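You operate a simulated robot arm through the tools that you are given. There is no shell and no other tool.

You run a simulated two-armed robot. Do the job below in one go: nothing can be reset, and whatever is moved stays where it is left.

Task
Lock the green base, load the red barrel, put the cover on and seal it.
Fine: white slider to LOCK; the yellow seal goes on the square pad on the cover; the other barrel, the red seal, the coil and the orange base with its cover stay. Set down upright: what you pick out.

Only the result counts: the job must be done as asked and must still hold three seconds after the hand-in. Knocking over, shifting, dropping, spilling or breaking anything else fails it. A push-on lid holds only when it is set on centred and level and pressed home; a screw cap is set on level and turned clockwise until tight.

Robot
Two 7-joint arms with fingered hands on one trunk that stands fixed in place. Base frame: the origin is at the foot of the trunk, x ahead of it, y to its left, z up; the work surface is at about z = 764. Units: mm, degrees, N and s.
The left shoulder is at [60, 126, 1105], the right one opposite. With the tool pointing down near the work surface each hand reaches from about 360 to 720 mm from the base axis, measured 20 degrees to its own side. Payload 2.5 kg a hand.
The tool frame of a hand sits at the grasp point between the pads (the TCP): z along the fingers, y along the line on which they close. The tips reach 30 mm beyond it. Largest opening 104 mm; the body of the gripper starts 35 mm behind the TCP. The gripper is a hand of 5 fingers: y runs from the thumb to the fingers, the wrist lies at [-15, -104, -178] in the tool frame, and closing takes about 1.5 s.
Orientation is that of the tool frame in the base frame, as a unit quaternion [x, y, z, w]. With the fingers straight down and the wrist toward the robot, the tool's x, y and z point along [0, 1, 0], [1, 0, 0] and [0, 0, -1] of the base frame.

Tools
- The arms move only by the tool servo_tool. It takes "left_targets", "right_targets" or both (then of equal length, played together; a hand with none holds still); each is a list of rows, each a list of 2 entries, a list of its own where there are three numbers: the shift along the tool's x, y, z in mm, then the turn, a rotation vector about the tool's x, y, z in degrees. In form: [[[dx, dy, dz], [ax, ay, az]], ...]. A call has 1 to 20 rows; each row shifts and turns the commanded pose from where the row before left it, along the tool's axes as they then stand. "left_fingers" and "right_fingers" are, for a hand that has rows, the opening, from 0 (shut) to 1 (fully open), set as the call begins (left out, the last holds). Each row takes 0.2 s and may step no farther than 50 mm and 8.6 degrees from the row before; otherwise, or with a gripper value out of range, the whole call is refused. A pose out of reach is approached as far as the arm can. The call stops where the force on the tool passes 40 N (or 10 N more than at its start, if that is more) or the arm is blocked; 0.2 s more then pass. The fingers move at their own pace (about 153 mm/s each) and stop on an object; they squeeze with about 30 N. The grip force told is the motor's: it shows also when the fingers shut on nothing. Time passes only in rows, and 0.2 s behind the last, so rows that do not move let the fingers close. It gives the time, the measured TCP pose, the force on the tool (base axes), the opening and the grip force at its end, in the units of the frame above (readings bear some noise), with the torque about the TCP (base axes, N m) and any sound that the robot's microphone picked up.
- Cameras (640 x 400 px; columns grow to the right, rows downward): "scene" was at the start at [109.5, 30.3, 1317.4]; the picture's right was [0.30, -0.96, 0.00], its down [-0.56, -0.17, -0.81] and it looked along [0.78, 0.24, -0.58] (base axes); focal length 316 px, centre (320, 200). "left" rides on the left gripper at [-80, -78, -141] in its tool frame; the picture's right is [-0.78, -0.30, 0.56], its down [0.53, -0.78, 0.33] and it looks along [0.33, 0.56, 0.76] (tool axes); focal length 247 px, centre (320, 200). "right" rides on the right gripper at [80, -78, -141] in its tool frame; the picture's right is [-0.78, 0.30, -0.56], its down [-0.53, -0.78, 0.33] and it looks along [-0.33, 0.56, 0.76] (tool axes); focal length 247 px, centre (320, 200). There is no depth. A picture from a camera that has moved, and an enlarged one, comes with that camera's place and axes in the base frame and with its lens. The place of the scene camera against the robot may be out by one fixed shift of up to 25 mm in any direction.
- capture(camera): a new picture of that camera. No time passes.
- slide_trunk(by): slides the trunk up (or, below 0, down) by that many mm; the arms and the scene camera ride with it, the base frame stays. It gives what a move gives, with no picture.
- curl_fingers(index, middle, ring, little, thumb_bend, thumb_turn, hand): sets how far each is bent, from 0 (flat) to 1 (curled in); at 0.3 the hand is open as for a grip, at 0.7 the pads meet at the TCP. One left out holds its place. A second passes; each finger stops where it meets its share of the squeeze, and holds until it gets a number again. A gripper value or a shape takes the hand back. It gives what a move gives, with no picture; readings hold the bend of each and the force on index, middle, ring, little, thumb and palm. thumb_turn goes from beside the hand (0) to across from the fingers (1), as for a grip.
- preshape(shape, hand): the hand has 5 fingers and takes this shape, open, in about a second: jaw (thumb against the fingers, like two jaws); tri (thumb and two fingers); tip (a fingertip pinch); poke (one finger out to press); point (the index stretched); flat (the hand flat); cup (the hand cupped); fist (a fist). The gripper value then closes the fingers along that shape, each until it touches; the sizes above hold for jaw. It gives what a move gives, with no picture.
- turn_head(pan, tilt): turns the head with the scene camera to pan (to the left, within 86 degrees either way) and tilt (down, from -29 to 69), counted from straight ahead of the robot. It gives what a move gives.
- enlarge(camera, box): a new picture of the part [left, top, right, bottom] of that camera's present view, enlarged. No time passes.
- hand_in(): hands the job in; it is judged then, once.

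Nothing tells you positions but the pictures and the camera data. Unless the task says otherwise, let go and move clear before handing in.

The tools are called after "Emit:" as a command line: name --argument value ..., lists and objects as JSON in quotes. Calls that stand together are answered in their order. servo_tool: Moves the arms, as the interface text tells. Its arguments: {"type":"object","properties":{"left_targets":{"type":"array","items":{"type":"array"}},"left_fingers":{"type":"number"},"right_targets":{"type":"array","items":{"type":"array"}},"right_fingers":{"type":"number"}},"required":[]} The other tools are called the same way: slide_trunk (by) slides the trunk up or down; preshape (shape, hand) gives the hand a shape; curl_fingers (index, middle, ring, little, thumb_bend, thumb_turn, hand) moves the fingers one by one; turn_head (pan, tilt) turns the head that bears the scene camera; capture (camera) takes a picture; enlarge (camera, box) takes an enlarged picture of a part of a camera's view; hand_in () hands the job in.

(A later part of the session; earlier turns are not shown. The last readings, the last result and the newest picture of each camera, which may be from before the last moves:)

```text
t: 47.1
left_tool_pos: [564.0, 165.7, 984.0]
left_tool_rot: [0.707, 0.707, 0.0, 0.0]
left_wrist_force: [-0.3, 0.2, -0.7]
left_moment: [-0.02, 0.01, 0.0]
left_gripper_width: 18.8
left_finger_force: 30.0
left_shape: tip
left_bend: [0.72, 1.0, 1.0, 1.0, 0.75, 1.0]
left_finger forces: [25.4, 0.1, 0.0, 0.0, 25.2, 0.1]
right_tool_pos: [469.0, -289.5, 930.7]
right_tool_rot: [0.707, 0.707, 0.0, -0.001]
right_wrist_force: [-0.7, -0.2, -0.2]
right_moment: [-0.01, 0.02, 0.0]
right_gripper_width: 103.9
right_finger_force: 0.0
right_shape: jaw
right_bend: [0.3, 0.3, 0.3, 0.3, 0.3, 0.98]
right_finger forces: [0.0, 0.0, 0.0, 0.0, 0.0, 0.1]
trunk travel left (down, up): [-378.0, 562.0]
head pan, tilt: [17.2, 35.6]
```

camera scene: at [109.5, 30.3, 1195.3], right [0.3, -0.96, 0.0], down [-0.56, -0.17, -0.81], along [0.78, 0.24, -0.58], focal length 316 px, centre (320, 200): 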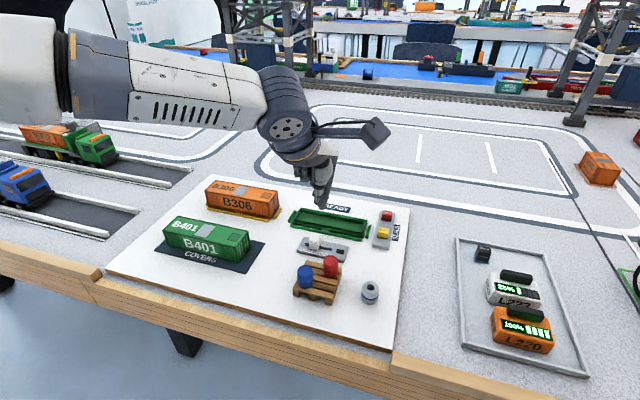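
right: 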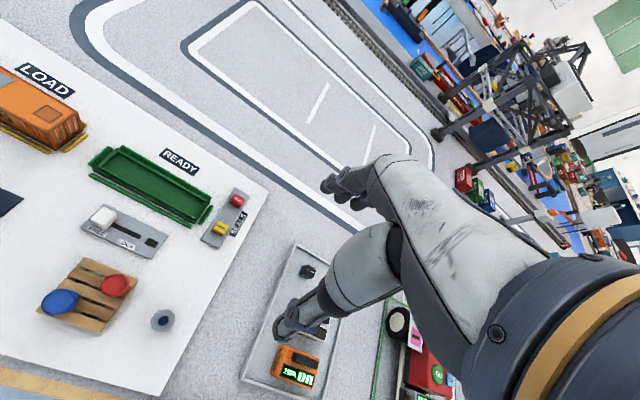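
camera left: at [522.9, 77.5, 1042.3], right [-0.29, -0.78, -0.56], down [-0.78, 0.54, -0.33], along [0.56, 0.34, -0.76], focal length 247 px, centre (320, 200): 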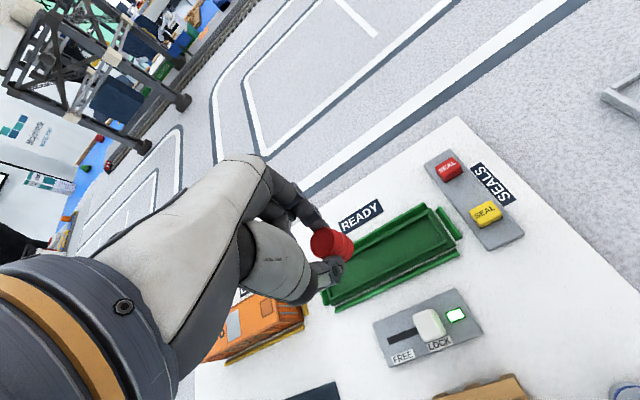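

I'll also lift the right hand to keep it clear of the table when the trunk goes down.

Emit:
servo_tool --right_targets '[[[0, 0, -40], [0, 0, 0]], [[0, 0, -40], [0, 0, 0]], [[0, 0, -40], [0, 0, 0]], [[0, 0, 0], [0, 0, 0]]]'

```text
t: 48.1
left_tool_pos: [563.4, 168.1, 984.5]
left_tool_rot: [0.707, 0.707, 0.001, 0.0]
left_wrist_force: [-0.2, 0.6, -0.1]
left_moment: [0.0, 0.02, -0.04]
left_gripper_width: 18.9
left_finger_force: 30.3
left_shape: tip
left_bend: [0.72, 1.0, 1.0, 1.0, 0.75, 1.0]
left_finger forces: [25.3, 0.0, 0.1, 0.1, 25.1, 0.0]
right_tool_pos: [470.9, -288.9, 1051.6]
right_tool_rot: [0.707, 0.707, 0.0, 0.001]
right_wrist_force: [-0.6, 0.0, -0.5]
right_moment: [0.03, -0.03, -0.01]
right_gripper_width: 103.9
right_finger_force: 0.0
right_shape: jaw
right_bend: [0.3, 0.3, 0.3, 0.3, 0.3, 0.98]
right_finger forces: [0.1, 0.1, 0.0, 0.0, 0.1, 0.0]
trunk travel left (down, up): [-378.0, 562.0]
head pan, tilt: [17.2, 35.6]
```

Now lowering the trunk by 100 mm; the left hand will end at about z = 884 with the barrel bottom at about 840.

Emit:
slide_trunk --by -100

Emit:
capture --camera "scene"

```text
t: 49.4
left_tool_pos: [563.9, 167.2, 884.3]
left_tool_rot: [0.706, 0.708, 0.001, -0.001]
left_wrist_force: [-0.6, 0.1, 0.2]
left_moment: [-0.05, 0.03, 0.01]
left_gripper_width: 18.9
left_finger_force: 30.5
left_shape: tip
left_bend: [0.72, 1.0, 1.0, 1.0, 0.75, 1.0]
left_finger forces: [25.4, 0.0, 0.0, 0.1, 25.2, 0.0]
right_tool_pos: [471.1, -290.0, 951.4]
right_tool_rot: [0.707, 0.707, 0.0, 0.0]
right_wrist_force: [0.5, -0.3, 0.1]
right_moment: [0.04, 0.03, -0.01]
right_gripper_width: 103.8
right_finger_force: 0.2
right_shape: jaw
right_bend: [0.3, 0.3, 0.3, 0.3, 0.3, 0.98]
right_finger forces: [0.0, 0.1, 0.1, 0.0, 0.0, 0.0]
trunk travel left (down, up): [-278.0, 662.0]
head pan, tilt: [17.2, 35.6]
```

```text
taken
camera scene: at [109.5, 30.3, 1095.3], right [0.3, -0.96, 0.0], down [-0.56, -0.17, -0.81], along [0.78, 0.24, -0.58], focal length 316 px, centre (320, 200)
```

scene: 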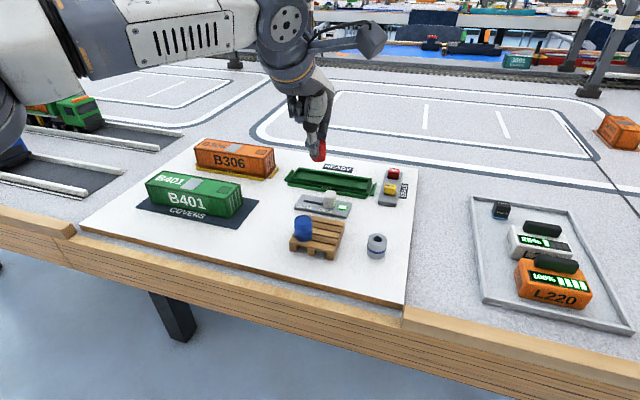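

Now to the point above the base centre again.

Emit:
servo_tool --left_targets '[[[-5, 14, 0], [0, 0, 0]], [[-5, 14, 0], [0, 0, 0]], [[-4, 13, 0], [0, 0, 0]], [[0, 0, 10], [0, 0, 0]], [[0, 0, 10], [0, 0, 0]], [[0, 0, 0], [0, 0, 0]], [[0, 0, 0], [0, 0, 0]]]'

Emit:
enlarge --camera "left" --box '[270, 180, 430, 290]'

```text
t: 51.0
left_tool_pos: [586.7, 161.7, 860.8]
left_tool_rot: [0.706, 0.708, 0.002, 0.0]
left_wrist_force: [-0.1, 0.7, 0.4]
left_moment: [0.03, 0.02, -0.03]
left_gripper_width: 19.1
left_finger_force: 29.8
left_shape: tip
left_bend: [0.72, 1.0, 1.0, 1.0, 0.75, 1.0]
left_finger forces: [25.3, 0.0, 0.0, 0.0, 25.3, 0.1]
left hand out of reach, approached as far as the arm can: row 2, 3
right_tool_pos: [470.1, -289.5, 951.9]
right_tool_rot: [0.707, 0.707, 0.0, 0.0]
right_wrist_force: [-0.2, -0.2, 0.3]
right_moment: [-0.03, 0.0, 0.02]
right_gripper_width: 103.8
right_finger_force: 0.1
right_shape: jaw
right_bend: [0.3, 0.3, 0.3, 0.3, 0.3, 0.98]
right_finger forces: [0.0, 0.0, 0.0, 0.0, 0.0, 0.0]
trunk travel left (down, up): [-278.0, 662.0]
head pan, tilt: [17.2, 35.6]
```

```text
3.64 times, centred on (350, 235) of left
camera zoom: at [509.0, 80.0, 1000.7], right [-0.29, -0.78, -0.56], down [-0.78, 0.53, -0.33], along [0.56, 0.34, -0.76], focal length 898 px, centre (211, 73)
```

zoom: 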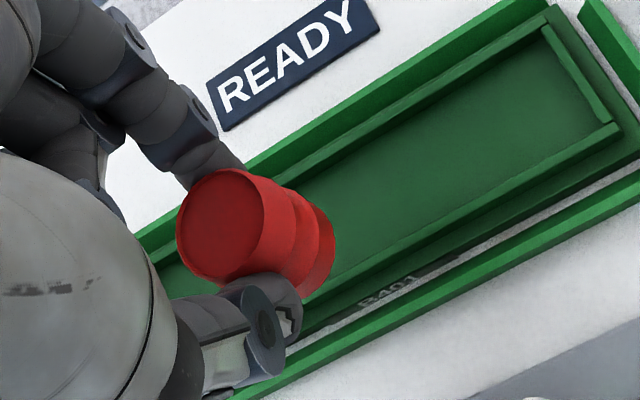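

The limit stays at about 550 mm from the shoulder in this arm posture. I'll back off a bit and try re-posturing the elbow by turning the hand's yaw (the barrel is round, so yaw doesn't matter), watching what helps.

Emit:
servo_tool --left_targets '[[[0, -10, -20], [0, 0, 0]], [[0, -10, -20], [0, 0, 0]], [[0, 0, 0], [0, 0, -8]], [[0, 0, 0], [0, 0, -8]], [[0, 0, 0], [0, 0, -8]], [[0, 0, 0], [0, 0, 0]]]'

Emit:
capture --camera "scene"

```text
t: 52.4
left_tool_pos: [555.4, 199.4, 925.1]
left_tool_rot: [0.543, 0.84, 0.001, 0.0]
left_wrist_force: [-0.1, 0.5, -0.1]
left_moment: [0.0, -0.01, 0.01]
left_gripper_width: 19.0
left_finger_force: 30.3
left_shape: tip
left_bend: [0.72, 1.0, 1.0, 1.0, 0.75, 1.0]
left_finger forces: [25.3, 0.0, 0.0, 0.0, 25.2, 0.1]
left hand out of reach, approached as far as the arm can: row 4, 5
right_tool_pos: [469.5, -289.5, 952.5]
right_tool_rot: [0.707, 0.707, 0.0, 0.0]
right_wrist_force: [0.2, -0.2, 0.4]
right_moment: [-0.03, 0.04, 0.0]
right_gripper_width: 103.7
right_finger_force: 0.1
right_shape: jaw
right_bend: [0.3, 0.3, 0.3, 0.3, 0.3, 0.98]
right_finger forces: [0.0, 0.0, 0.0, 0.0, 0.0, 0.0]
trunk travel left (down, up): [-278.0, 662.0]
head pan, tilt: [17.2, 35.6]
```

```text
taken
camera scene: at [109.4, 30.4, 1095.3], right [0.3, -0.96, 0.0], down [-0.56, -0.17, -0.81], along [0.78, 0.24, -0.58], focal length 316 px, centre (320, 200)
```

scene: 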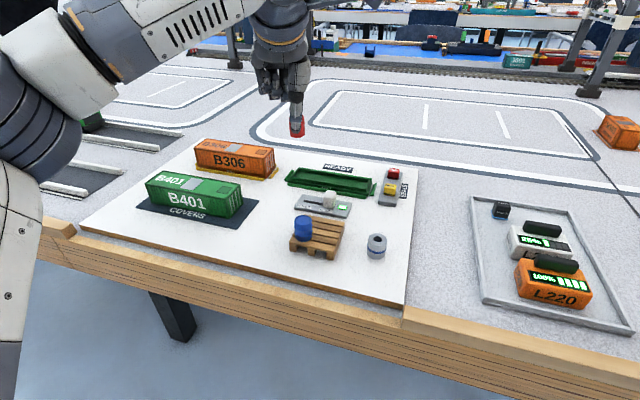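

Turning counter-clockwise shortens the reach, so the wrist's side bend is the limit. Turning clockwise, with the wrist to the left, should extend it. I'll rotate clockwise with the barrel held high.

Emit:
servo_tool --left_targets '[[[0, 0, 0], [0, 0, 8.5]], [[0, 0, 0], [0, 0, 8.5]], [[0, 0, 0], [0, 0, 8.5]], [[0, 0, 0], [0, 0, 8.5]], [[0, 0, 0], [0, 0, 8.5]], [[0, 0, 0], [0, 0, 8.5]], [[0, 0, 0], [0, 0, 8.5]], [[0, 0, 0], [0, 0, 8.5]], [[0, 0, 0], [0, 0, 8.5]], [[0, 0, 0], [0, 0, 0]]]'

Emit:
capture --camera "scene"

```text
t: 54.6
left_tool_pos: [555.9, 199.0, 925.2]
left_tool_rot: [0.947, 0.321, 0.001, -0.001]
left_wrist_force: [-0.8, -0.5, -0.1]
left_moment: [0.0, -0.02, -0.01]
left_gripper_width: 19.3
left_finger_force: 29.6
left_shape: tip
left_bend: [0.72, 1.0, 1.0, 1.0, 0.75, 1.0]
left_finger forces: [25.4, 0.0, 0.0, 0.0, 25.2, 0.0]
right_tool_pos: [471.7, -291.3, 951.4]
right_tool_rot: [0.707, 0.707, 0.0, 0.0]
right_wrist_force: [0.3, -0.9, -0.5]
right_moment: [0.0, -0.02, -0.05]
right_gripper_width: 103.4
right_finger_force: 0.1
right_shape: jaw
right_bend: [0.3, 0.3, 0.3, 0.3, 0.3, 0.98]
right_finger forces: [0.1, 0.1, 0.0, 0.0, 0.0, 0.0]
trunk travel left (down, up): [-278.0, 662.0]
head pan, tilt: [17.2, 35.6]
```

```text
taken
camera scene: at [109.6, 30.3, 1095.3], right [0.3, -0.96, 0.0], down [-0.56, -0.17, -0.81], along [0.78, 0.24, -0.58], focal length 316 px, centre (320, 200)
```

scene: 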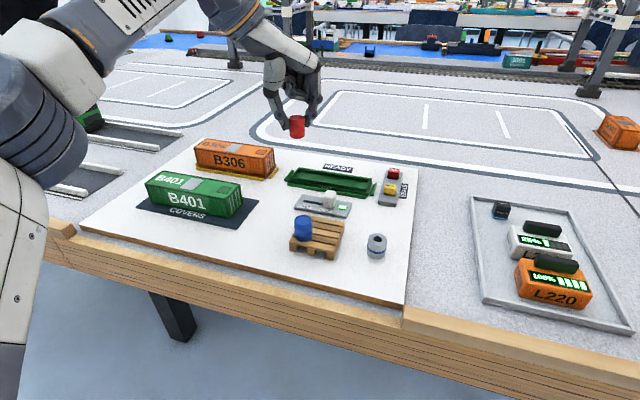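

Clockwise yaw is comfortable. I'll continue to exactly 90° clockwise (fingers close along y), which also keeps the fingers away from the base's long walls.

Emit:
servo_tool --left_targets '[[[0, 0, 0], [0, 0, 8.5]], [[0, 0, 0], [0, 0, 8.5]], [[0, 0, 0], [0, 0, 8.5]], [[0, 0, 0], [0, 0, 8.5]], [[0, 0, 0], [0, 0, 3.4]], [[0, 0, 0], [0, 0, 0]]]'

Emit:
capture --camera "scene"

Emit:
capture --camera "left"

```text
t: 56.0
left_tool_pos: [501.3, 226.0, 913.4]
left_tool_rot: [1.0, 0.026, 0.001, -0.001]
left_wrist_force: [-0.1, 1.0, -0.8]
left_moment: [-0.01, -0.01, 0.03]
left_gripper_width: 18.7
left_finger_force: 30.1
left_shape: tip
left_bend: [0.72, 1.0, 1.0, 1.0, 0.75, 1.0]
left_finger forces: [25.3, 0.0, 0.0, 0.0, 25.1, 0.0]
left hand out of reach, approached as far as the arm can: row 1, 2, 3, 4
right_tool_pos: [470.2, -290.2, 951.9]
right_tool_rot: [0.707, 0.707, 0.001, 0.0]
right_wrist_force: [-0.4, -0.1, 0.1]
right_moment: [-0.02, 0.01, 0.0]
right_gripper_width: 103.8
right_finger_force: 0.1
right_shape: jaw
right_bend: [0.3, 0.3, 0.3, 0.3, 0.3, 0.98]
right_finger forces: [0.0, 0.0, 0.1, 0.1, 0.1, 0.1]
trunk travel left (down, up): [-278.0, 662.0]
head pan, tilt: [17.2, 35.6]
```

```text
taken
camera scene: at [109.5, 30.3, 1095.3], right [0.3, -0.96, 0.0], down [-0.56, -0.17, -0.81], along [0.78, 0.24, -0.58], focal length 316 px, centre (320, 200)
```

scene: 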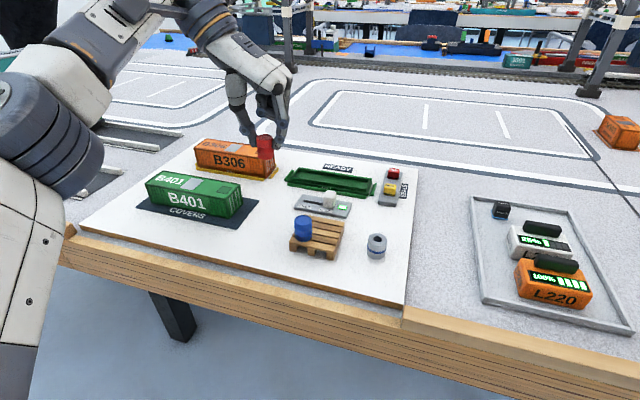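

```text
taken
camera left: at [417.8, 298.5, 1053.9], right [-0.79, 0.26, -0.56], down [0.49, 0.8, -0.33], along [0.37, -0.54, -0.76], focal length 247 px, centre (320, 200)
```

left: 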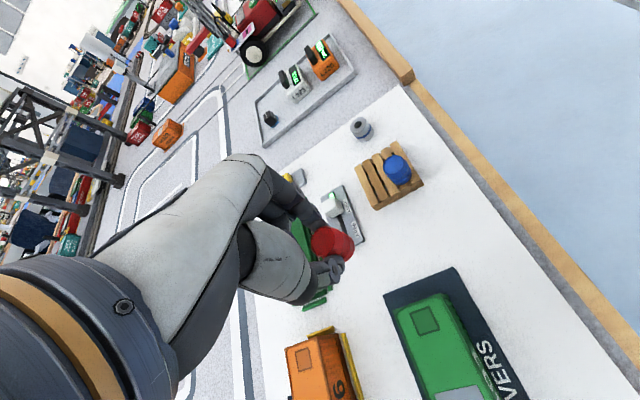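

At 90° the arm pulls back; about 50° was comfortable. I'll rotate back 40° and then check the pose.

Emit:
servo_tool --left_targets '[[[0, 0, 0], [0, 0, -8]], [[0, 0, 0], [0, 0, -8]], [[0, 0, 0], [0, 0, -8]], [[0, 0, 0], [0, 0, -8]], [[0, 0, 0], [0, 0, -8]], [[0, 0, 0], [0, 0, 0]]]'

```text
t: 57.4
left_tool_pos: [501.9, 226.2, 912.8]
left_tool_rot: [0.93, 0.367, 0.001, -0.001]
left_wrist_force: [-0.1, -0.9, 0.0]
left_moment: [-0.02, -0.01, -0.02]
left_gripper_width: 18.9
left_finger_force: 30.4
left_shape: tip
left_bend: [0.72, 1.0, 1.0, 1.0, 0.75, 1.0]
left_finger forces: [25.4, 0.0, 0.1, 0.0, 24.9, 0.1]
right_tool_pos: [470.5, -291.0, 951.3]
right_tool_rot: [0.707, 0.707, 0.0, 0.0]
right_wrist_force: [0.1, 0.2, -0.5]
right_moment: [-0.01, -0.01, 0.0]
right_gripper_width: 103.7
right_finger_force: 0.0
right_shape: jaw
right_bend: [0.3, 0.3, 0.3, 0.3, 0.3, 0.98]
right_finger forces: [0.0, 0.0, 0.1, 0.0, 0.0, 0.1]
trunk travel left (down, up): [-278.0, 662.0]
head pan, tilt: [17.2, 35.6]
```

Yaw is 47° now. Moving over the base centre along tool axes (about +28 in tool x, +123 in tool y).

Emit:
servo_tool --left_targets '[[[7, 31, 0], [0, 0, 0]], [[7, 31, 0], [0, 0, 0]], [[7, 31, 0], [0, 0, 0]], [[7, 30, 0], [0, 0, 0]], [[0, 0, 0], [0, 0, 0]], [[0, 0, 0], [0, 0, 0]]]'

Emit:
capture --camera "left"

Emit:
capture --camera "scene"

```text
t: 58.8
left_tool_pos: [572.0, 169.2, 898.5]
left_tool_rot: [0.93, 0.367, 0.002, -0.001]
left_wrist_force: [1.2, -0.2, 0.3]
left_moment: [0.03, 0.01, 0.01]
left_gripper_width: 19.0
left_finger_force: 30.1
left_shape: tip
left_bend: [0.72, 1.0, 1.0, 1.0, 0.75, 1.0]
left_finger forces: [25.3, 0.0, 0.0, 0.0, 25.0, 0.0]
left hand out of reach, approached as far as the arm can: row 3, 4
right_tool_pos: [471.0, -289.9, 951.2]
right_tool_rot: [0.707, 0.707, 0.0, 0.0]
right_wrist_force: [-0.2, -0.3, -0.5]
right_moment: [0.02, -0.01, 0.01]
right_gripper_width: 103.3
right_finger_force: 0.0
right_shape: jaw
right_bend: [0.3, 0.3, 0.3, 0.3, 0.3, 0.98]
right_finger forces: [0.0, 0.0, 0.0, 0.0, 0.0, 0.0]
trunk travel left (down, up): [-278.0, 662.0]
head pan, tilt: [17.2, 35.6]
```

```text
taken
camera left: at [459.1, 169.3, 1038.8], right [-0.77, -0.31, -0.56], down [-0.14, 0.93, -0.33], along [0.63, -0.18, -0.76], focal length 247 px, centre (320, 200)
```

left: 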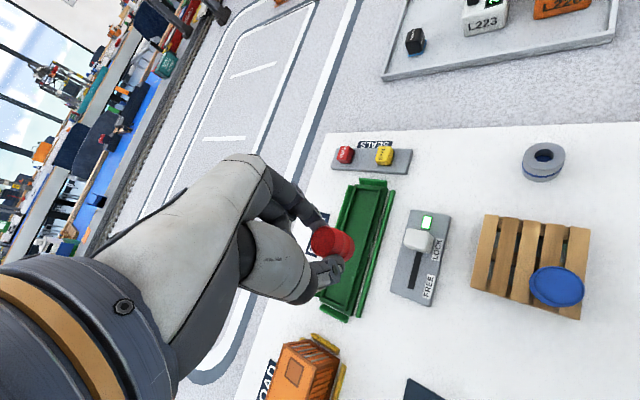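

```text
taken
camera scene: at [109.5, 30.3, 1095.3], right [0.3, -0.96, 0.0], down [-0.56, -0.17, -0.81], along [0.78, 0.24, -0.58], focal length 316 px, centre (320, 200)
```

scene: 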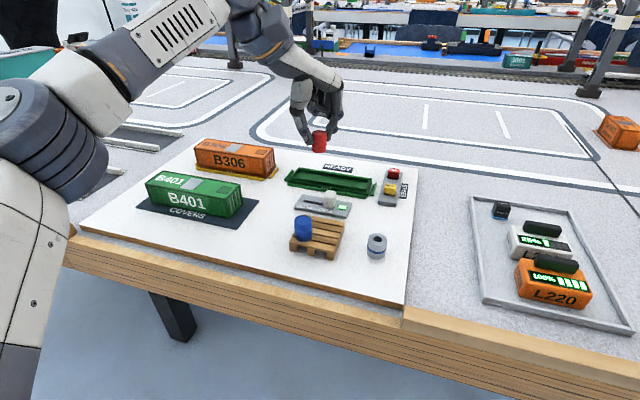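

Still limited here. All the failing moves had a −y component, so the constraint seems to be reaching inward. I'll test whether x ≈ 607 works further left (y ≈ 200) with yaw 0, since the cover can be gripped off-centre.

Emit:
servo_tool --left_targets '[[[21, -22, -10], [0, 0, 0]], [[0, 0, 0], [0, 0, -7.8]], [[0, 0, 0], [0, 0, -7.8]], [[0, 0, 0], [0, 0, -7.8]], [[0, 0, 0], [0, 0, -7.8]], [[0, 0, 0], [0, 0, -7.8]], [[0, 0, 0], [0, 0, -7.8]], [[0, 0, 0], [0, 0, 0]]]'

```text
t: 60.6
left_tool_pos: [571.4, 198.5, 908.3]
left_tool_rot: [0.708, 0.706, 0.002, -0.001]
left_wrist_force: [-0.6, -1.0, -0.3]
left_moment: [0.01, 0.0, 0.01]
left_gripper_width: 19.2
left_finger_force: 30.0
left_shape: tip
left_bend: [0.72, 1.0, 1.0, 1.0, 0.75, 1.0]
left_finger forces: [25.2, 0.0, 0.1, 0.0, 24.8, 0.1]
right_tool_pos: [471.9, -291.0, 952.2]
right_tool_rot: [0.707, 0.708, 0.0, 0.0]
right_wrist_force: [0.4, 0.4, 1.1]
right_moment: [-0.02, -0.01, -0.02]
right_gripper_width: 103.7
right_finger_force: 0.1
right_shape: jaw
right_bend: [0.3, 0.3, 0.3, 0.3, 0.3, 0.98]
right_finger forces: [0.1, 0.1, 0.0, 0.0, 0.0, 0.1]
trunk travel left (down, up): [-278.0, 662.0]
head pan, tilt: [17.2, 35.6]
```

Yaw is back at 0 without trouble. Now test pushing out to x ≈ 607 at y ≈ 198.

Emit:
servo_tool --left_targets '[[[0, 12, 0], [0, 0, 0]], [[0, 12, 0], [0, 0, 0]], [[0, 12, 0], [0, 0, 0]], [[0, 0, 0], [0, 0, 0]]]'

```text
t: 61.6
left_tool_pos: [595.7, 200.5, 907.9]
left_tool_rot: [0.708, 0.706, 0.002, 0.0]
left_wrist_force: [-0.3, -0.4, -1.0]
left_moment: [0.0, -0.02, 0.01]
left_gripper_width: 18.9
left_finger_force: 30.1
left_shape: tip
left_bend: [0.72, 1.0, 1.0, 1.0, 0.75, 1.0]
left_finger forces: [25.3, 0.0, 0.0, 0.0, 24.9, 0.0]
left hand out of reach, approached as far as the arm can: row 3
right_tool_pos: [470.1, -290.0, 953.4]
right_tool_rot: [0.707, 0.707, 0.0, 0.0]
right_wrist_force: [0.2, 0.1, 0.2]
right_moment: [-0.01, -0.02, 0.01]
right_gripper_width: 103.7
right_finger_force: 0.0
right_shape: jaw
right_bend: [0.3, 0.3, 0.3, 0.3, 0.3, 0.98]
right_finger forces: [0.0, 0.0, 0.0, 0.0, 0.0, 0.0]
trunk travel left (down, up): [-278.0, 662.0]
head pan, tilt: [17.2, 35.6]
```

Reach ends near x ≈ 596 here. I'll look at the arm itself by turning the head left, to understand how far it is extended.

Emit:
turn_head --pan 45 --tilt 10

Emit:
capture --camera "scene"

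```text
t: 62.5
left_tool_pos: [595.8, 198.5, 908.9]
left_tool_rot: [0.708, 0.706, 0.0, 0.0]
left_wrist_force: [-0.3, 0.1, -0.7]
left_moment: [-0.02, 0.02, -0.03]
left_gripper_width: 19.0
left_finger_force: 30.1
left_shape: tip
left_bend: [0.72, 1.0, 1.0, 1.0, 0.75, 1.0]
left_finger forces: [25.2, 0.0, 0.0, 0.1, 24.8, 0.0]
right_tool_pos: [470.1, -289.9, 951.9]
right_tool_rot: [0.707, 0.707, 0.001, 0.0]
right_wrist_force: [0.2, -0.2, 0.1]
right_moment: [0.03, -0.01, -0.04]
right_gripper_width: 103.8
right_finger_force: 0.1
right_shape: jaw
right_bend: [0.3, 0.3, 0.3, 0.3, 0.3, 0.98]
right_finger forces: [0.1, 0.0, 0.0, 0.0, 0.0, 0.0]
trunk travel left (down, up): [-278.0, 662.0]
head pan, tilt: [45.0, 10.0]
```

```text
taken
camera scene: at [91.5, 70.1, 1136.3], right [0.71, -0.71, 0.0], down [-0.12, -0.12, -0.98], along [0.7, 0.7, -0.17], focal length 316 px, centre (320, 200)
```

scene: 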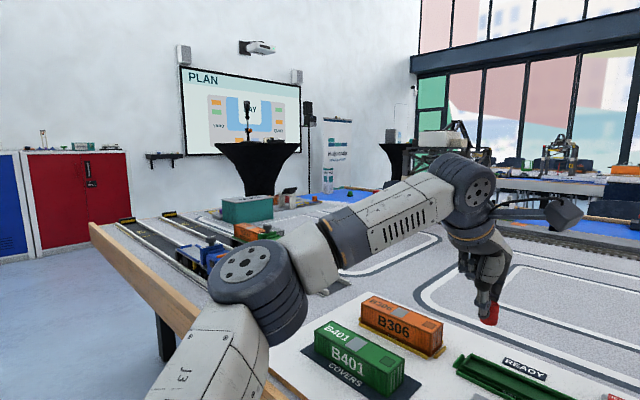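

The elbow sticks out left, so the forearm heads rightward and the wrist's side bend is the limit. A moderate clockwise yaw (about 16°) should fix that for the barrel. I'll turn the head back, rotate and move.

Emit:
turn_head --pan 17.2 --tilt 35.6

Emit:
servo_tool --left_targets '[[[0, -5, 0], [0, 0, 8]], [[0, 0, 0], [0, 0, 8]], [[-10, 6, 0], [0, 0, 0]], [[-10, 6, 0], [0, 0, 0]], [[-10, 6, 0], [0, 0, 0]], [[-10, 6, 0], [0, 0, 0]], [[0, 0, 0], [0, 0, 0]], [[0, 0, 0], [0, 0, 0]]]'

```text
t: 63.5
left_tool_pos: [595.9, 199.8, 908.9]
left_tool_rot: [0.708, 0.706, 0.002, 0.0]
left_wrist_force: [-0.1, -0.4, 0.3]
left_moment: [0.0, 0.02, -0.01]
left_gripper_width: 19.1
left_finger_force: 30.1
left_shape: tip
left_bend: [0.72, 1.0, 1.0, 1.0, 0.75, 1.0]
left_finger forces: [25.2, 0.0, 0.0, 0.1, 25.0, 0.0]
right_tool_pos: [470.3, -290.0, 952.6]
right_tool_rot: [0.707, 0.707, 0.0, -0.001]
right_wrist_force: [-0.3, 0.2, 0.7]
right_moment: [0.03, 0.02, -0.05]
right_gripper_width: 103.7
right_finger_force: 0.1
right_shape: jaw
right_bend: [0.3, 0.3, 0.3, 0.3, 0.3, 0.98]
right_finger forces: [0.0, 0.0, 0.0, 0.1, 0.0, 0.1]
trunk travel left (down, up): [-278.0, 662.0]
head pan, tilt: [17.2, 35.6]
```

```text
t: 65.3
left_tool_pos: [591.8, 175.6, 904.3]
left_tool_rot: [0.799, 0.601, 0.001, -0.001]
left_wrist_force: [-0.4, -0.2, -0.2]
left_moment: [0.0, 0.0, 0.03]
left_gripper_width: 18.7
left_finger_force: 29.9
left_shape: tip
left_bend: [0.72, 1.0, 1.0, 1.0, 0.75, 1.0]
left_finger forces: [25.2, 0.0, 0.0, 0.0, 24.8, 0.0]
left hand out of reach, approached as far as the arm can: row 4, 5, 6
right_tool_pos: [470.0, -289.4, 951.2]
right_tool_rot: [0.707, 0.708, 0.0, 0.0]
right_wrist_force: [-0.8, 0.0, -0.2]
right_moment: [0.03, 0.02, 0.0]
right_gripper_width: 103.4
right_finger_force: 0.0
right_shape: jaw
right_bend: [0.3, 0.3, 0.3, 0.3, 0.3, 0.98]
right_finger forces: [0.0, 0.1, 0.0, 0.0, 0.0, 0.0]
trunk travel left (down, up): [-278.0, 662.0]
head pan, tilt: [17.2, 35.6]
```

The flexion is the limit here because the trunk is too low. I'll raise the trunk while keeping the arm stretched out: up 150, then lower the hand by the same amount.

Emit:
slide_trunk --by 150

Emit:
servo_tool --left_targets '[[[0, 0, 30], [0, 0, 0]], [[0, 0, 30], [0, 0, 0]], [[0, 0, 30], [0, 0, 0]], [[0, 0, 30], [0, 0, 0]], [[0, 0, 30], [0, 0, 0]], [[0, 0, 0], [0, 0, 0]]]'

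```text
t: 67.0
left_tool_pos: [591.4, 176.2, 1053.4]
left_tool_rot: [0.799, 0.601, 0.001, 0.001]
left_wrist_force: [-0.9, -0.2, 0.7]
left_moment: [0.0, -0.02, 0.0]
left_gripper_width: 18.6
left_finger_force: 29.7
left_shape: tip
left_bend: [0.72, 1.0, 1.0, 1.0, 0.75, 1.0]
left_finger forces: [25.3, 0.1, 0.0, 0.0, 24.7, 0.1]
right_tool_pos: [470.8, -290.6, 1102.4]
right_tool_rot: [0.707, 0.707, 0.0, 0.0]
right_wrist_force: [1.1, -0.6, -0.2]
right_moment: [0.0, 0.01, 0.02]
right_gripper_width: 103.9
right_finger_force: 0.2
right_shape: jaw
right_bend: [0.3, 0.3, 0.3, 0.3, 0.3, 0.98]
right_finger forces: [0.1, 0.0, 0.1, 0.0, 0.1, 0.0]
trunk travel left (down, up): [-428.0, 512.0]
head pan, tilt: [17.2, 35.6]
```

```text
t: 68.4
left_tool_pos: [590.5, 175.0, 903.8]
left_tool_rot: [0.8, 0.6, 0.001, 0.0]
left_wrist_force: [0.2, -0.4, -0.4]
left_moment: [-0.02, -0.02, -0.03]
left_gripper_width: 18.8
left_finger_force: 29.4
left_shape: tip
left_bend: [0.72, 1.0, 1.0, 1.0, 0.75, 1.0]
left_finger forces: [25.1, 0.0, 0.0, 0.0, 24.7, 0.1]
right_tool_pos: [470.2, -290.1, 1102.1]
right_tool_rot: [0.707, 0.707, 0.0, 0.0]
right_wrist_force: [0.1, 0.0, -0.2]
right_moment: [-0.02, 0.01, 0.0]
right_gripper_width: 103.7
right_finger_force: 0.1
right_shape: jaw
right_bend: [0.3, 0.3, 0.3, 0.3, 0.3, 0.98]
right_finger forces: [0.0, 0.0, 0.0, 0.1, 0.1, 0.1]
trunk travel left (down, up): [-428.0, 512.0]
head pan, tilt: [17.2, 35.6]
```

No limits hit. Now testing the move to the base centre at this trunk height.

Emit:
servo_tool --left_targets '[[[-8, 10, 0], [0, 0, 0]], [[-8, 10, 0], [0, 0, 0]], [[0, 0, 0], [0, 0, 0]], [[0, 0, 0], [0, 0, 0]]]'

```text
t: 69.4
left_tool_pos: [604.9, 153.6, 903.9]
left_tool_rot: [0.8, 0.6, 0.002, 0.001]
left_wrist_force: [0.5, -0.7, -0.1]
left_moment: [0.02, -0.04, -0.02]
left_gripper_width: 19.0
left_finger_force: 30.1
left_shape: tip
left_bend: [0.72, 1.0, 1.0, 1.0, 0.75, 1.0]
left_finger forces: [25.1, 0.0, 0.0, 0.0, 24.8, 0.0]
right_tool_pos: [470.8, -290.9, 1102.1]
right_tool_rot: [0.707, 0.707, 0.0, 0.0]
right_wrist_force: [0.0, -0.4, 0.2]
right_moment: [0.04, -0.01, -0.03]
right_gripper_width: 103.9
right_finger_force: 0.0
right_shape: jaw
right_bend: [0.3, 0.3, 0.3, 0.3, 0.3, 0.98]
right_finger forces: [0.0, 0.0, 0.0, 0.0, 0.1, 0.0]
trunk travel left (down, up): [-428.0, 512.0]
head pan, tilt: [17.2, 35.6]
```

That works: the hand is over the base centre. Lowering to just above the rim for a visual check.

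Emit:
servo_tool --left_targets '[[[0, 0, 20], [0, 0, 0]], [[0, 0, 20], [0, 0, 0]], [[0, 0, 15], [0, 0, 0]], [[0, 0, 9], [0, 0, 0]], [[0, 0, 0], [0, 0, 0]], [[0, 0, 0], [0, 0, 0]]]'

Emit:
enlarge --camera "left" --box '[270, 180, 430, 290]'

Emit:
enlarge --camera "scene" --box '[280, 190, 400, 270]'

```text
t: 70.8
left_tool_pos: [590.8, 163.5, 844.4]
left_tool_rot: [0.8, 0.6, 0.001, 0.0]
left_wrist_force: [0.6, 0.0, -0.3]
left_moment: [0.02, -0.03, 0.01]
left_gripper_width: 18.8
left_finger_force: 29.7
left_shape: tip
left_bend: [0.72, 1.0, 1.0, 1.0, 0.75, 1.0]
left_finger forces: [25.0, 0.0, 0.1, 0.0, 24.9, 0.0]
left hand out of reach, approached as far as the arm can: row 1, 2, 3
right_tool_pos: [471.4, -289.5, 1102.3]
right_tool_rot: [0.707, 0.707, 0.0, 0.0]
right_wrist_force: [1.1, 0.4, -0.6]
right_moment: [0.02, 0.01, 0.03]
right_gripper_width: 103.8
right_finger_force: 0.1
right_shape: jaw
right_bend: [0.3, 0.3, 0.3, 0.3, 0.3, 0.98]
right_finger forces: [0.1, 0.1, 0.1, 0.0, 0.0, 0.0]
trunk travel left (down, up): [-428.0, 512.0]
head pan, tilt: [17.2, 35.6]
```

```text
3.64 times, centred on (350, 235) of left
camera zoom: at [494.4, 105.9, 985.8], right [-0.5, -0.66, -0.56], down [-0.6, 0.73, -0.33], along [0.63, 0.17, -0.76], focal length 898 px, centre (211, 73)
```

zoom: 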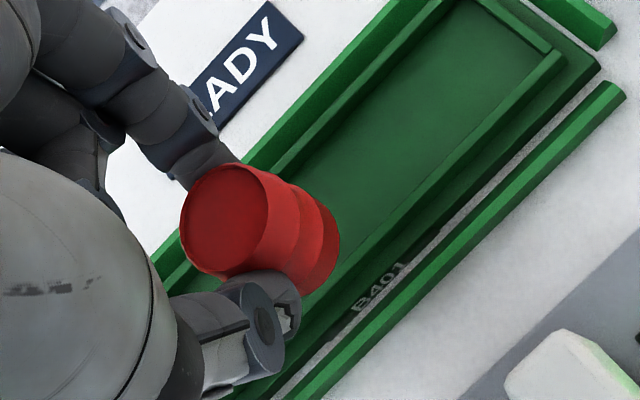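

```text
5.00 times, centred on (340, 230) of scene
camera zoom: at [109.5, 30.3, 1245.4], right [0.3, -0.96, 0.0], down [-0.56, -0.17, -0.81], along [0.78, 0.24, -0.58], focal length 1582 px, centre (220, 50)
```

zoom: 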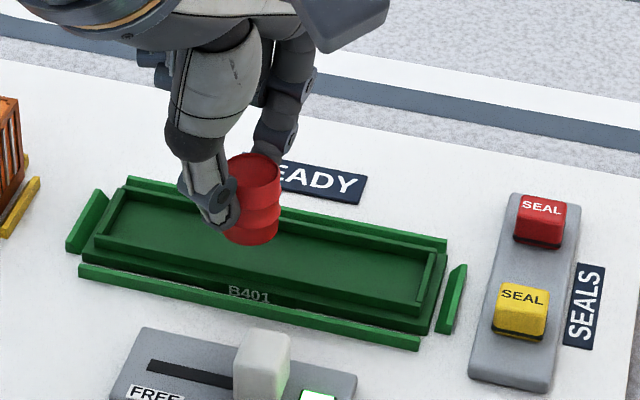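

The best hand height relative to the shoulder is about −110 mm, so trunk −160 suits work at z ≈ 830. I'll lift, lower the trunk by 88, and try a bit further left (y ≈ 170).

Emit:
servo_tool --left_targets '[[[0, 0, -30], [0, 0, 0]], [[5, -1, -30], [0, 0, 0]], [[5, -1, -30], [0, 0, 0]], [[0, 0, 0], [0, 0, 0]]]'

Emit:
slide_trunk --by -88

```text
t: 71.8
left_tool_pos: [593.3, 168.8, 931.4]
left_tool_rot: [0.8, 0.601, 0.001, -0.001]
left_wrist_force: [-0.7, 0.3, -0.5]
left_moment: [-0.05, -0.03, -0.03]
left_gripper_width: 18.9
left_finger_force: 30.4
left_shape: tip
left_bend: [0.72, 1.0, 1.0, 1.0, 0.75, 1.0]
left_finger forces: [25.0, 0.1, 0.0, 0.0, 24.7, 0.1]
right_tool_pos: [470.4, -289.2, 1102.3]
right_tool_rot: [0.707, 0.707, -0.001, 0.0]
right_wrist_force: [0.0, 0.1, -0.3]
right_moment: [-0.01, -0.01, -0.01]
right_gripper_width: 103.4
right_finger_force: 0.1
right_shape: jaw
right_bend: [0.3, 0.3, 0.3, 0.3, 0.3, 0.98]
right_finger forces: [0.1, 0.0, 0.0, 0.0, 0.0, 0.0]
trunk travel left (down, up): [-428.0, 512.0]
head pan, tilt: [17.2, 35.6]
```

```text
t: 73.0
left_tool_pos: [593.1, 170.4, 843.8]
left_tool_rot: [0.8, 0.6, 0.001, 0.0]
left_wrist_force: [-0.9, 0.0, -0.6]
left_moment: [0.04, -0.02, 0.01]
left_gripper_width: 18.8
left_finger_force: 29.8
left_shape: tip
left_bend: [0.72, 1.0, 1.0, 1.0, 0.75, 1.0]
left_finger forces: [25.0, 0.1, 0.0, 0.1, 24.7, 0.0]
right_tool_pos: [470.3, -290.6, 1014.4]
right_tool_rot: [0.707, 0.707, 0.0, 0.0]
right_wrist_force: [-0.3, -0.2, -0.8]
right_moment: [-0.02, 0.0, 0.01]
right_gripper_width: 103.5
right_finger_force: 0.0
right_shape: jaw
right_bend: [0.3, 0.3, 0.3, 0.3, 0.3, 0.98]
right_finger forces: [0.0, 0.1, 0.0, 0.1, 0.1, 0.1]
trunk travel left (down, up): [-340.0, 600.0]
head pan, tilt: [17.2, 35.6]
```

Now a small move toward (605, 160) at this height.

Emit:
servo_tool --left_targets '[[[-3, 7, 0], [0, 0, 0]], [[-3, 7, 0], [0, 0, 0]], [[0, 0, 0], [0, 0, 0]], [[0, 0, 0], [0, 0, 0]]]'

Emit:
enlarge --camera "left" --box '[270, 180, 430, 290]'

Emit:
enlarge --camera "scene" --box '[280, 190, 400, 270]'

```text
t: 74.0
left_tool_pos: [605.7, 160.2, 842.6]
left_tool_rot: [0.799, 0.601, 0.001, 0.0]
left_wrist_force: [0.6, 0.1, -0.5]
left_moment: [0.0, 0.0, -0.01]
left_gripper_width: 18.9
left_finger_force: 29.9
left_shape: tip
left_bend: [0.72, 1.0, 1.0, 1.0, 0.75, 1.0]
left_finger forces: [25.0, 0.0, 0.1, 0.0, 24.7, 0.0]
right_tool_pos: [471.4, -290.3, 1014.0]
right_tool_rot: [0.707, 0.707, 0.0, 0.0]
right_wrist_force: [-1.0, 0.8, 0.4]
right_moment: [-0.03, 0.01, -0.01]
right_gripper_width: 103.6
right_finger_force: 0.0
right_shape: jaw
right_bend: [0.3, 0.3, 0.3, 0.3, 0.3, 0.98]
right_finger forces: [0.0, 0.0, 0.1, 0.0, 0.0, 0.1]
trunk travel left (down, up): [-340.0, 600.0]
head pan, tilt: [17.2, 35.6]
```

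```text
3.64 times, centred on (350, 235) of left
camera zoom: at [508.2, 104.3, 984.6], right [-0.5, -0.66, -0.56], down [-0.6, 0.73, -0.33], along [0.63, 0.17, -0.76], focal length 898 px, centre (211, 73)
```

zoom: 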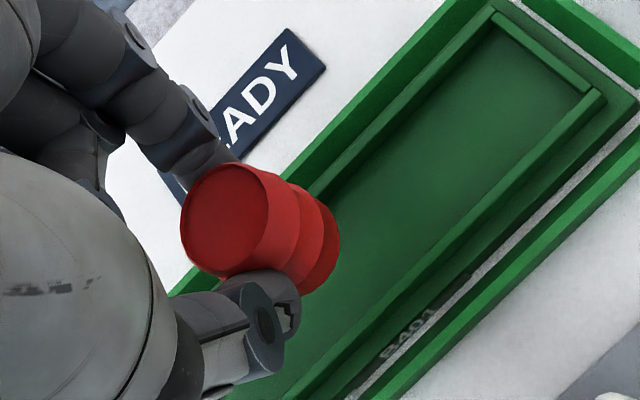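

```text
5.00 times, centred on (340, 230) of scene
camera zoom: at [109.5, 30.3, 1157.4], right [0.3, -0.96, 0.0], down [-0.56, -0.17, -0.81], along [0.78, 0.24, -0.58], focal length 1582 px, centre (220, 50)
```

zoom: 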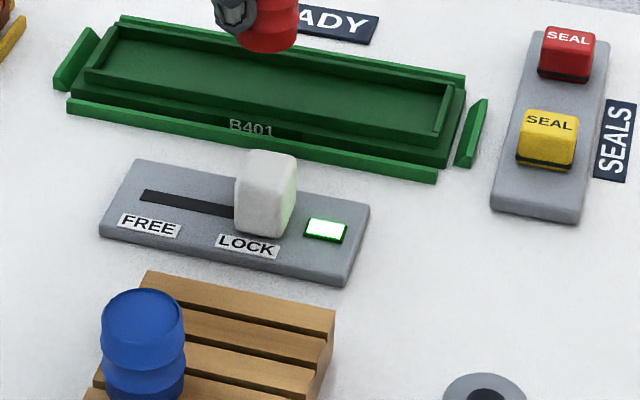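

The hand reached (605.7, 160.2) above the base. I'll zoom in to check the barrel bottom against the rim walls before the final descent.

Emit:
enlarge --camera "left" --box '[310, 180, 400, 270]'

Emit:
enlarge --camera "left" --box '[370, 175, 440, 225]'

Emit:
enlarge --camera "scene" --box '[280, 160, 400, 240]'

```text
4.44 times, centred on (355, 225) of left
camera zoom: at [508.2, 104.3, 984.6], right [-0.5, -0.66, -0.56], down [-0.6, 0.73, -0.33], along [0.63, 0.17, -0.76], focal length 1098 px, centre (164, 89)
```

zoom: 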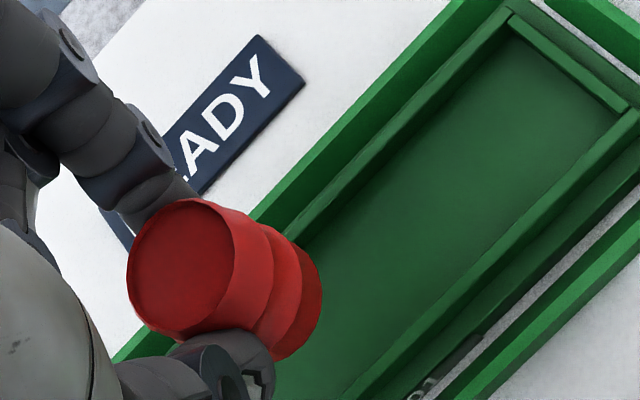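

```text
8.00 times, centred on (405, 200) of left
camera zoom: at [508.2, 104.3, 984.6], right [-0.5, -0.66, -0.56], down [-0.6, 0.73, -0.33], along [0.63, 0.17, -0.76], focal length 1976 px, centre (-360, 200)
```

zoom: 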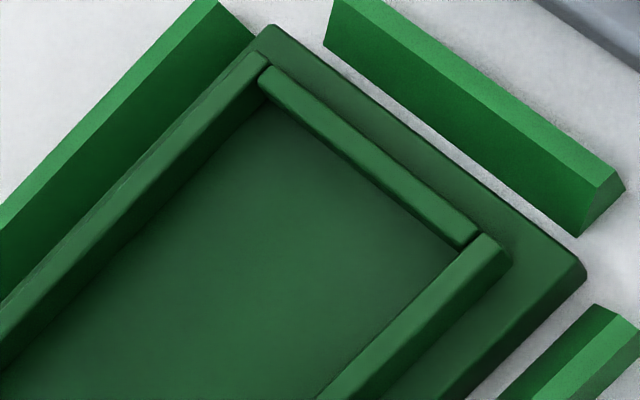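

```text
5.00 times, centred on (340, 200) of scene
camera zoom: at [109.5, 30.3, 1157.4], right [0.3, -0.96, 0.0], down [-0.56, -0.17, -0.81], along [0.78, 0.24, -0.58], focal length 1582 px, centre (220, 200)
```

zoom: 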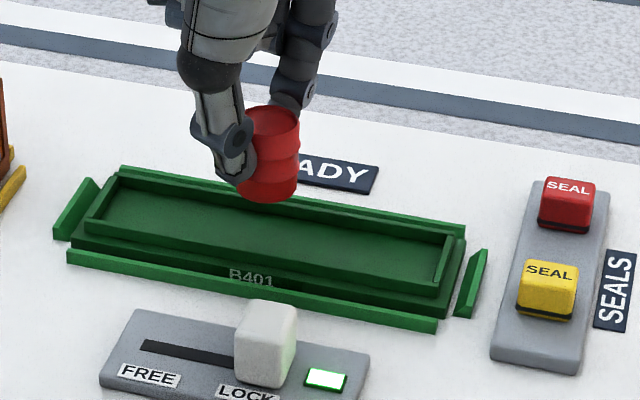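

The lips are low (about 4 mm) with about 31 mm between them, and the barrel is about 25 mm wide. I'll lower 8 mm more and compare the barrel bottom with the lips in the same picture.

Emit:
servo_tool --left_targets '[[[0, 0, 4], [0, 0, 0]], [[0, 0, 4], [0, 0, 0]], [[0, 0, 0], [0, 0, 0]]]'

Emit:
enlarge --camera "left" --box '[300, 190, 400, 270]'

Emit:
enlarge --camera "scene" --box '[300, 170, 370, 225]'

```text
t: 74.8
left_tool_pos: [605.4, 159.6, 835.9]
left_tool_rot: [0.8, 0.6, 0.001, -0.001]
left_wrist_force: [-0.1, -0.4, 0.1]
left_moment: [-0.03, -0.04, -0.02]
left_gripper_width: 18.9
left_finger_force: 29.5
left_shape: tip
left_bend: [0.72, 1.0, 1.0, 1.0, 0.75, 1.0]
left_finger forces: [24.9, 0.0, 0.0, 0.0, 24.7, 0.0]
right_tool_pos: [469.4, -289.6, 1013.6]
right_tool_rot: [0.707, 0.708, 0.0, 0.0]
right_wrist_force: [0.3, 0.5, 0.6]
right_moment: [0.0, 0.02, -0.01]
right_gripper_width: 103.7
right_finger_force: 0.2
right_shape: jaw
right_bend: [0.3, 0.3, 0.3, 0.3, 0.3, 0.98]
right_finger forces: [0.1, 0.0, 0.1, 0.0, 0.0, 0.0]
trunk travel left (down, up): [-340.0, 600.0]
head pan, tilt: [17.2, 35.6]
```

```text
5.00 times, centred on (350, 230) of left
camera zoom: at [508.6, 104.3, 977.0], right [-0.5, -0.66, -0.56], down [-0.6, 0.73, -0.33], along [0.63, 0.17, -0.76], focal length 1235 px, centre (170, 50)
```

zoom: 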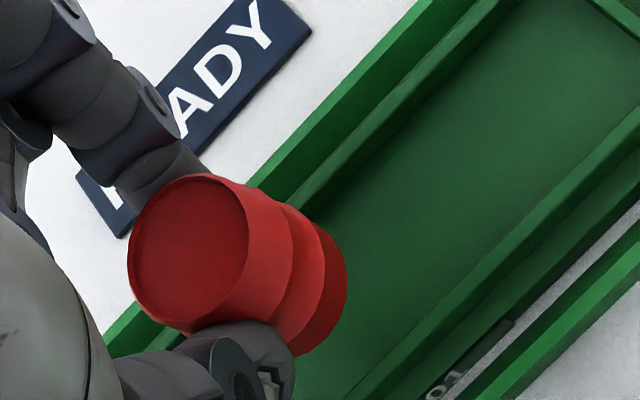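

```text
7.27 times, centred on (335, 198) of scene
camera zoom: at [109.5, 30.4, 1157.4], right [0.3, -0.96, 0.0], down [-0.56, -0.17, -0.81], along [0.78, 0.24, -0.58], focal length 2301 px, centre (211, 218)
```

zoom: 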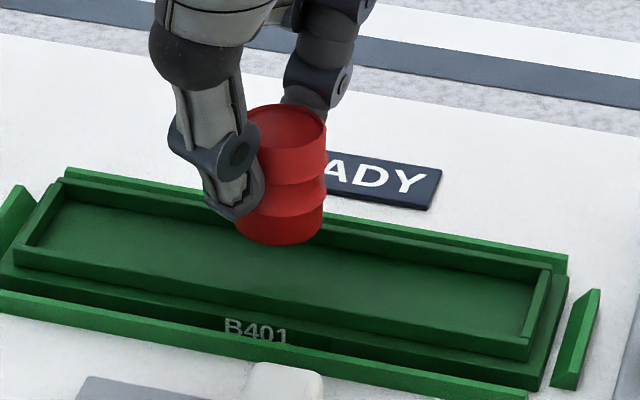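

I'll zoom the scene camera more strongly on the barrel bottom and the lips.

Emit:
enlarge --camera "scene" --box '[318, 185, 358, 213]'

Emit:
enlarge --camera "left" --box '[330, 215, 380, 260]'

```text
14.29 times, centred on (338, 199) of scene
camera zoom: at [109.5, 30.4, 1157.4], right [0.3, -0.96, 0.0], down [-0.56, -0.17, -0.81], along [0.78, 0.24, -0.58], focal length 4520 px, centre (63, 214)
```

zoom: 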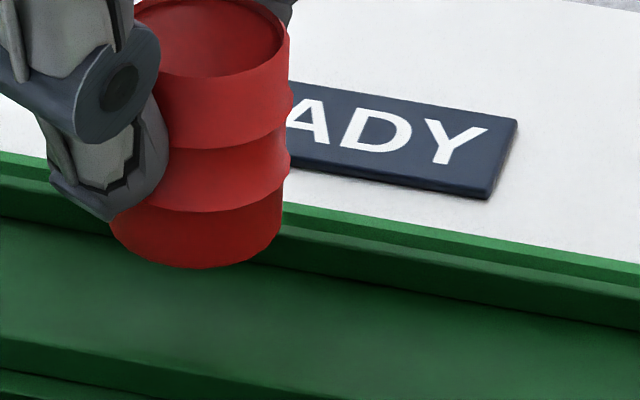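

```text
8.89 times, centred on (355, 238) of left
camera zoom: at [508.6, 104.3, 977.0], right [-0.5, -0.66, -0.56], down [-0.6, 0.73, -0.33], along [0.63, 0.17, -0.76], focal length 2195 px, centre (9, -133)
```

zoom: 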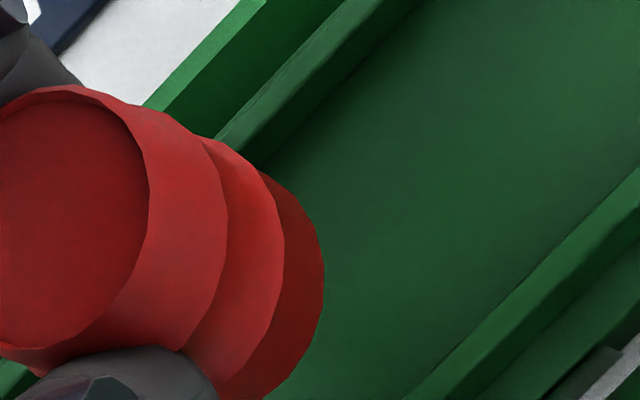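

By combining both views, the lips are most likely at z ≈ 776 with the barrel about centred. I'll lower slowly in 2 mm steps, checking the contact force.

Emit:
servo_tool --left_targets '[[[0, 0, 2], [0, 0, 0]], [[0, 0, 2], [0, 0, 0]], [[0, 0, 2], [0, 0, 0]], [[0, 0, 2], [0, 0, 0]], [[0, 0, 0], [0, 0, 0]]]'

Emit:
enlarge --camera "scene" --box '[318, 185, 358, 213]'

Emit:
enlarge --camera "left" --box '[320, 205, 390, 265]'

```text
t: 76.0
left_tool_pos: [604.5, 159.8, 827.4]
left_tool_rot: [0.8, 0.6, 0.001, -0.001]
left_wrist_force: [-0.2, 0.2, -0.3]
left_moment: [-0.02, 0.01, 0.0]
left_gripper_width: 19.1
left_finger_force: 30.4
left_shape: tip
left_bend: [0.72, 1.0, 1.0, 1.0, 0.75, 1.0]
left_finger forces: [25.0, 0.0, 0.1, 0.1, 24.7, 0.0]
right_tool_pos: [470.1, -289.1, 1014.2]
right_tool_rot: [0.707, 0.707, 0.0, 0.0]
right_wrist_force: [0.0, -0.5, -0.1]
right_moment: [0.01, 0.01, -0.01]
right_gripper_width: 103.8
right_finger_force: 0.1
right_shape: jaw
right_bend: [0.3, 0.3, 0.3, 0.3, 0.3, 0.98]
right_finger forces: [0.1, 0.0, 0.0, 0.1, 0.0, 0.0]
trunk travel left (down, up): [-340.0, 600.0]
head pan, tilt: [17.2, 35.6]
```

```text
14.29 times, centred on (338, 199) of scene
camera zoom: at [109.5, 30.3, 1157.4], right [0.3, -0.96, 0.0], down [-0.56, -0.17, -0.81], along [0.78, 0.24, -0.58], focal length 4520 px, centre (63, 214)
```

zoom: 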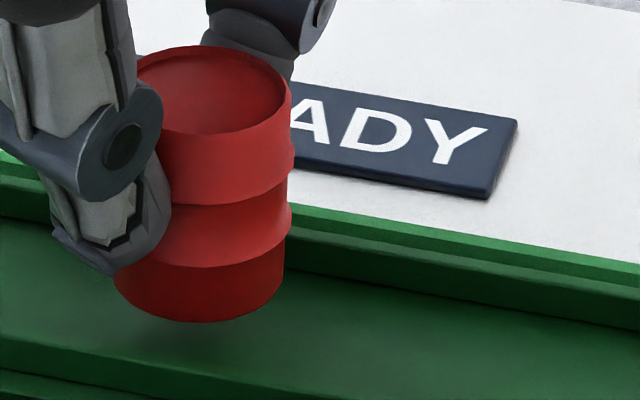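

```text
6.67 times, centred on (355, 235) of left
camera zoom: at [508.0, 103.6, 968.5], right [-0.5, -0.66, -0.56], down [-0.6, 0.73, -0.33], along [0.63, 0.17, -0.76], focal length 1646 px, centre (87, -33)
```

zoom: 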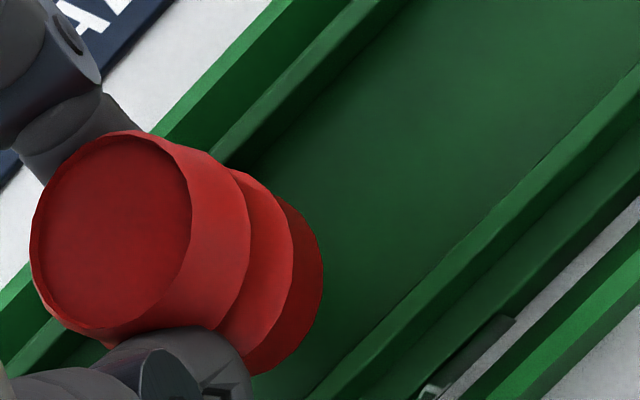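

Well aligned (barrel axis about 608.7, gap centre about 609). Continuing down slowly until it touches the floor.

Emit:
servo_tool --left_targets '[[[0, 0, 2], [0, 0, 0]], [[0, 0, 2], [0, 0, 0]], [[0, 0, 1.5], [0, 0, 0]], [[0, 0, 0], [0, 0, 0]]]'

Emit:
enlarge --camera "scene" --box '[318, 185, 358, 213]'

Emit:
enlarge --camera "left" --box '[320, 205, 390, 265]'

```text
t: 77.0
left_tool_pos: [605.8, 161.5, 822.2]
left_tool_rot: [0.8, 0.6, 0.001, -0.001]
left_wrist_force: [-0.1, 0.5, -0.1]
left_moment: [-0.02, 0.04, -0.02]
left_gripper_width: 19.0
left_finger_force: 30.2
left_shape: tip
left_bend: [0.72, 1.0, 1.0, 1.0, 0.75, 1.0]
left_finger forces: [25.0, 0.1, 0.1, 0.0, 24.7, 0.0]
right_tool_pos: [470.2, -290.1, 1014.3]
right_tool_rot: [0.707, 0.707, 0.0, 0.0]
right_wrist_force: [-0.2, -0.1, -0.4]
right_moment: [0.02, 0.04, -0.02]
right_gripper_width: 103.8
right_finger_force: 0.0
right_shape: jaw
right_bend: [0.3, 0.3, 0.3, 0.3, 0.3, 0.98]
right_finger forces: [0.1, 0.1, 0.0, 0.0, 0.0, 0.0]
trunk travel left (down, up): [-340.0, 600.0]
head pan, tilt: [17.2, 35.6]
```

```text
14.29 times, centred on (338, 199) of scene
camera zoom: at [109.5, 30.3, 1157.4], right [0.3, -0.96, 0.0], down [-0.56, -0.17, -0.81], along [0.78, 0.24, -0.58], focal length 4520 px, centre (63, 214)
```

zoom: 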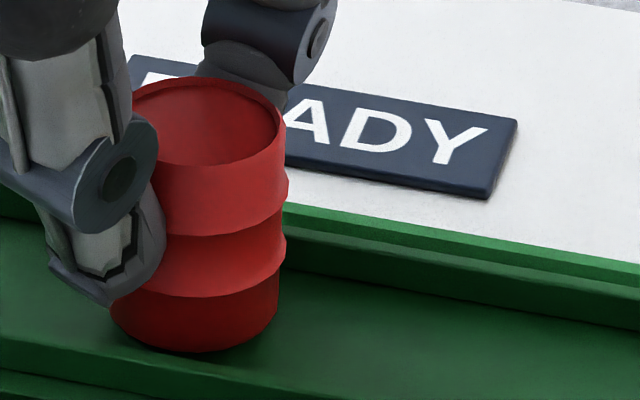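

```text
6.67 times, centred on (355, 235) of left
camera zoom: at [508.7, 104.4, 962.9], right [-0.5, -0.66, -0.56], down [-0.6, 0.73, -0.33], along [0.63, 0.17, -0.76], focal length 1646 px, centre (87, -33)
```

zoom: 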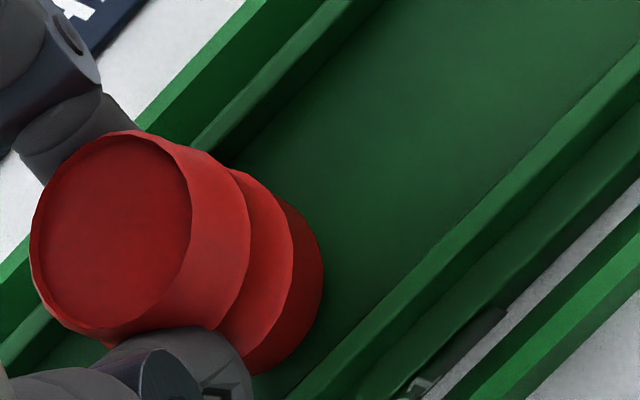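

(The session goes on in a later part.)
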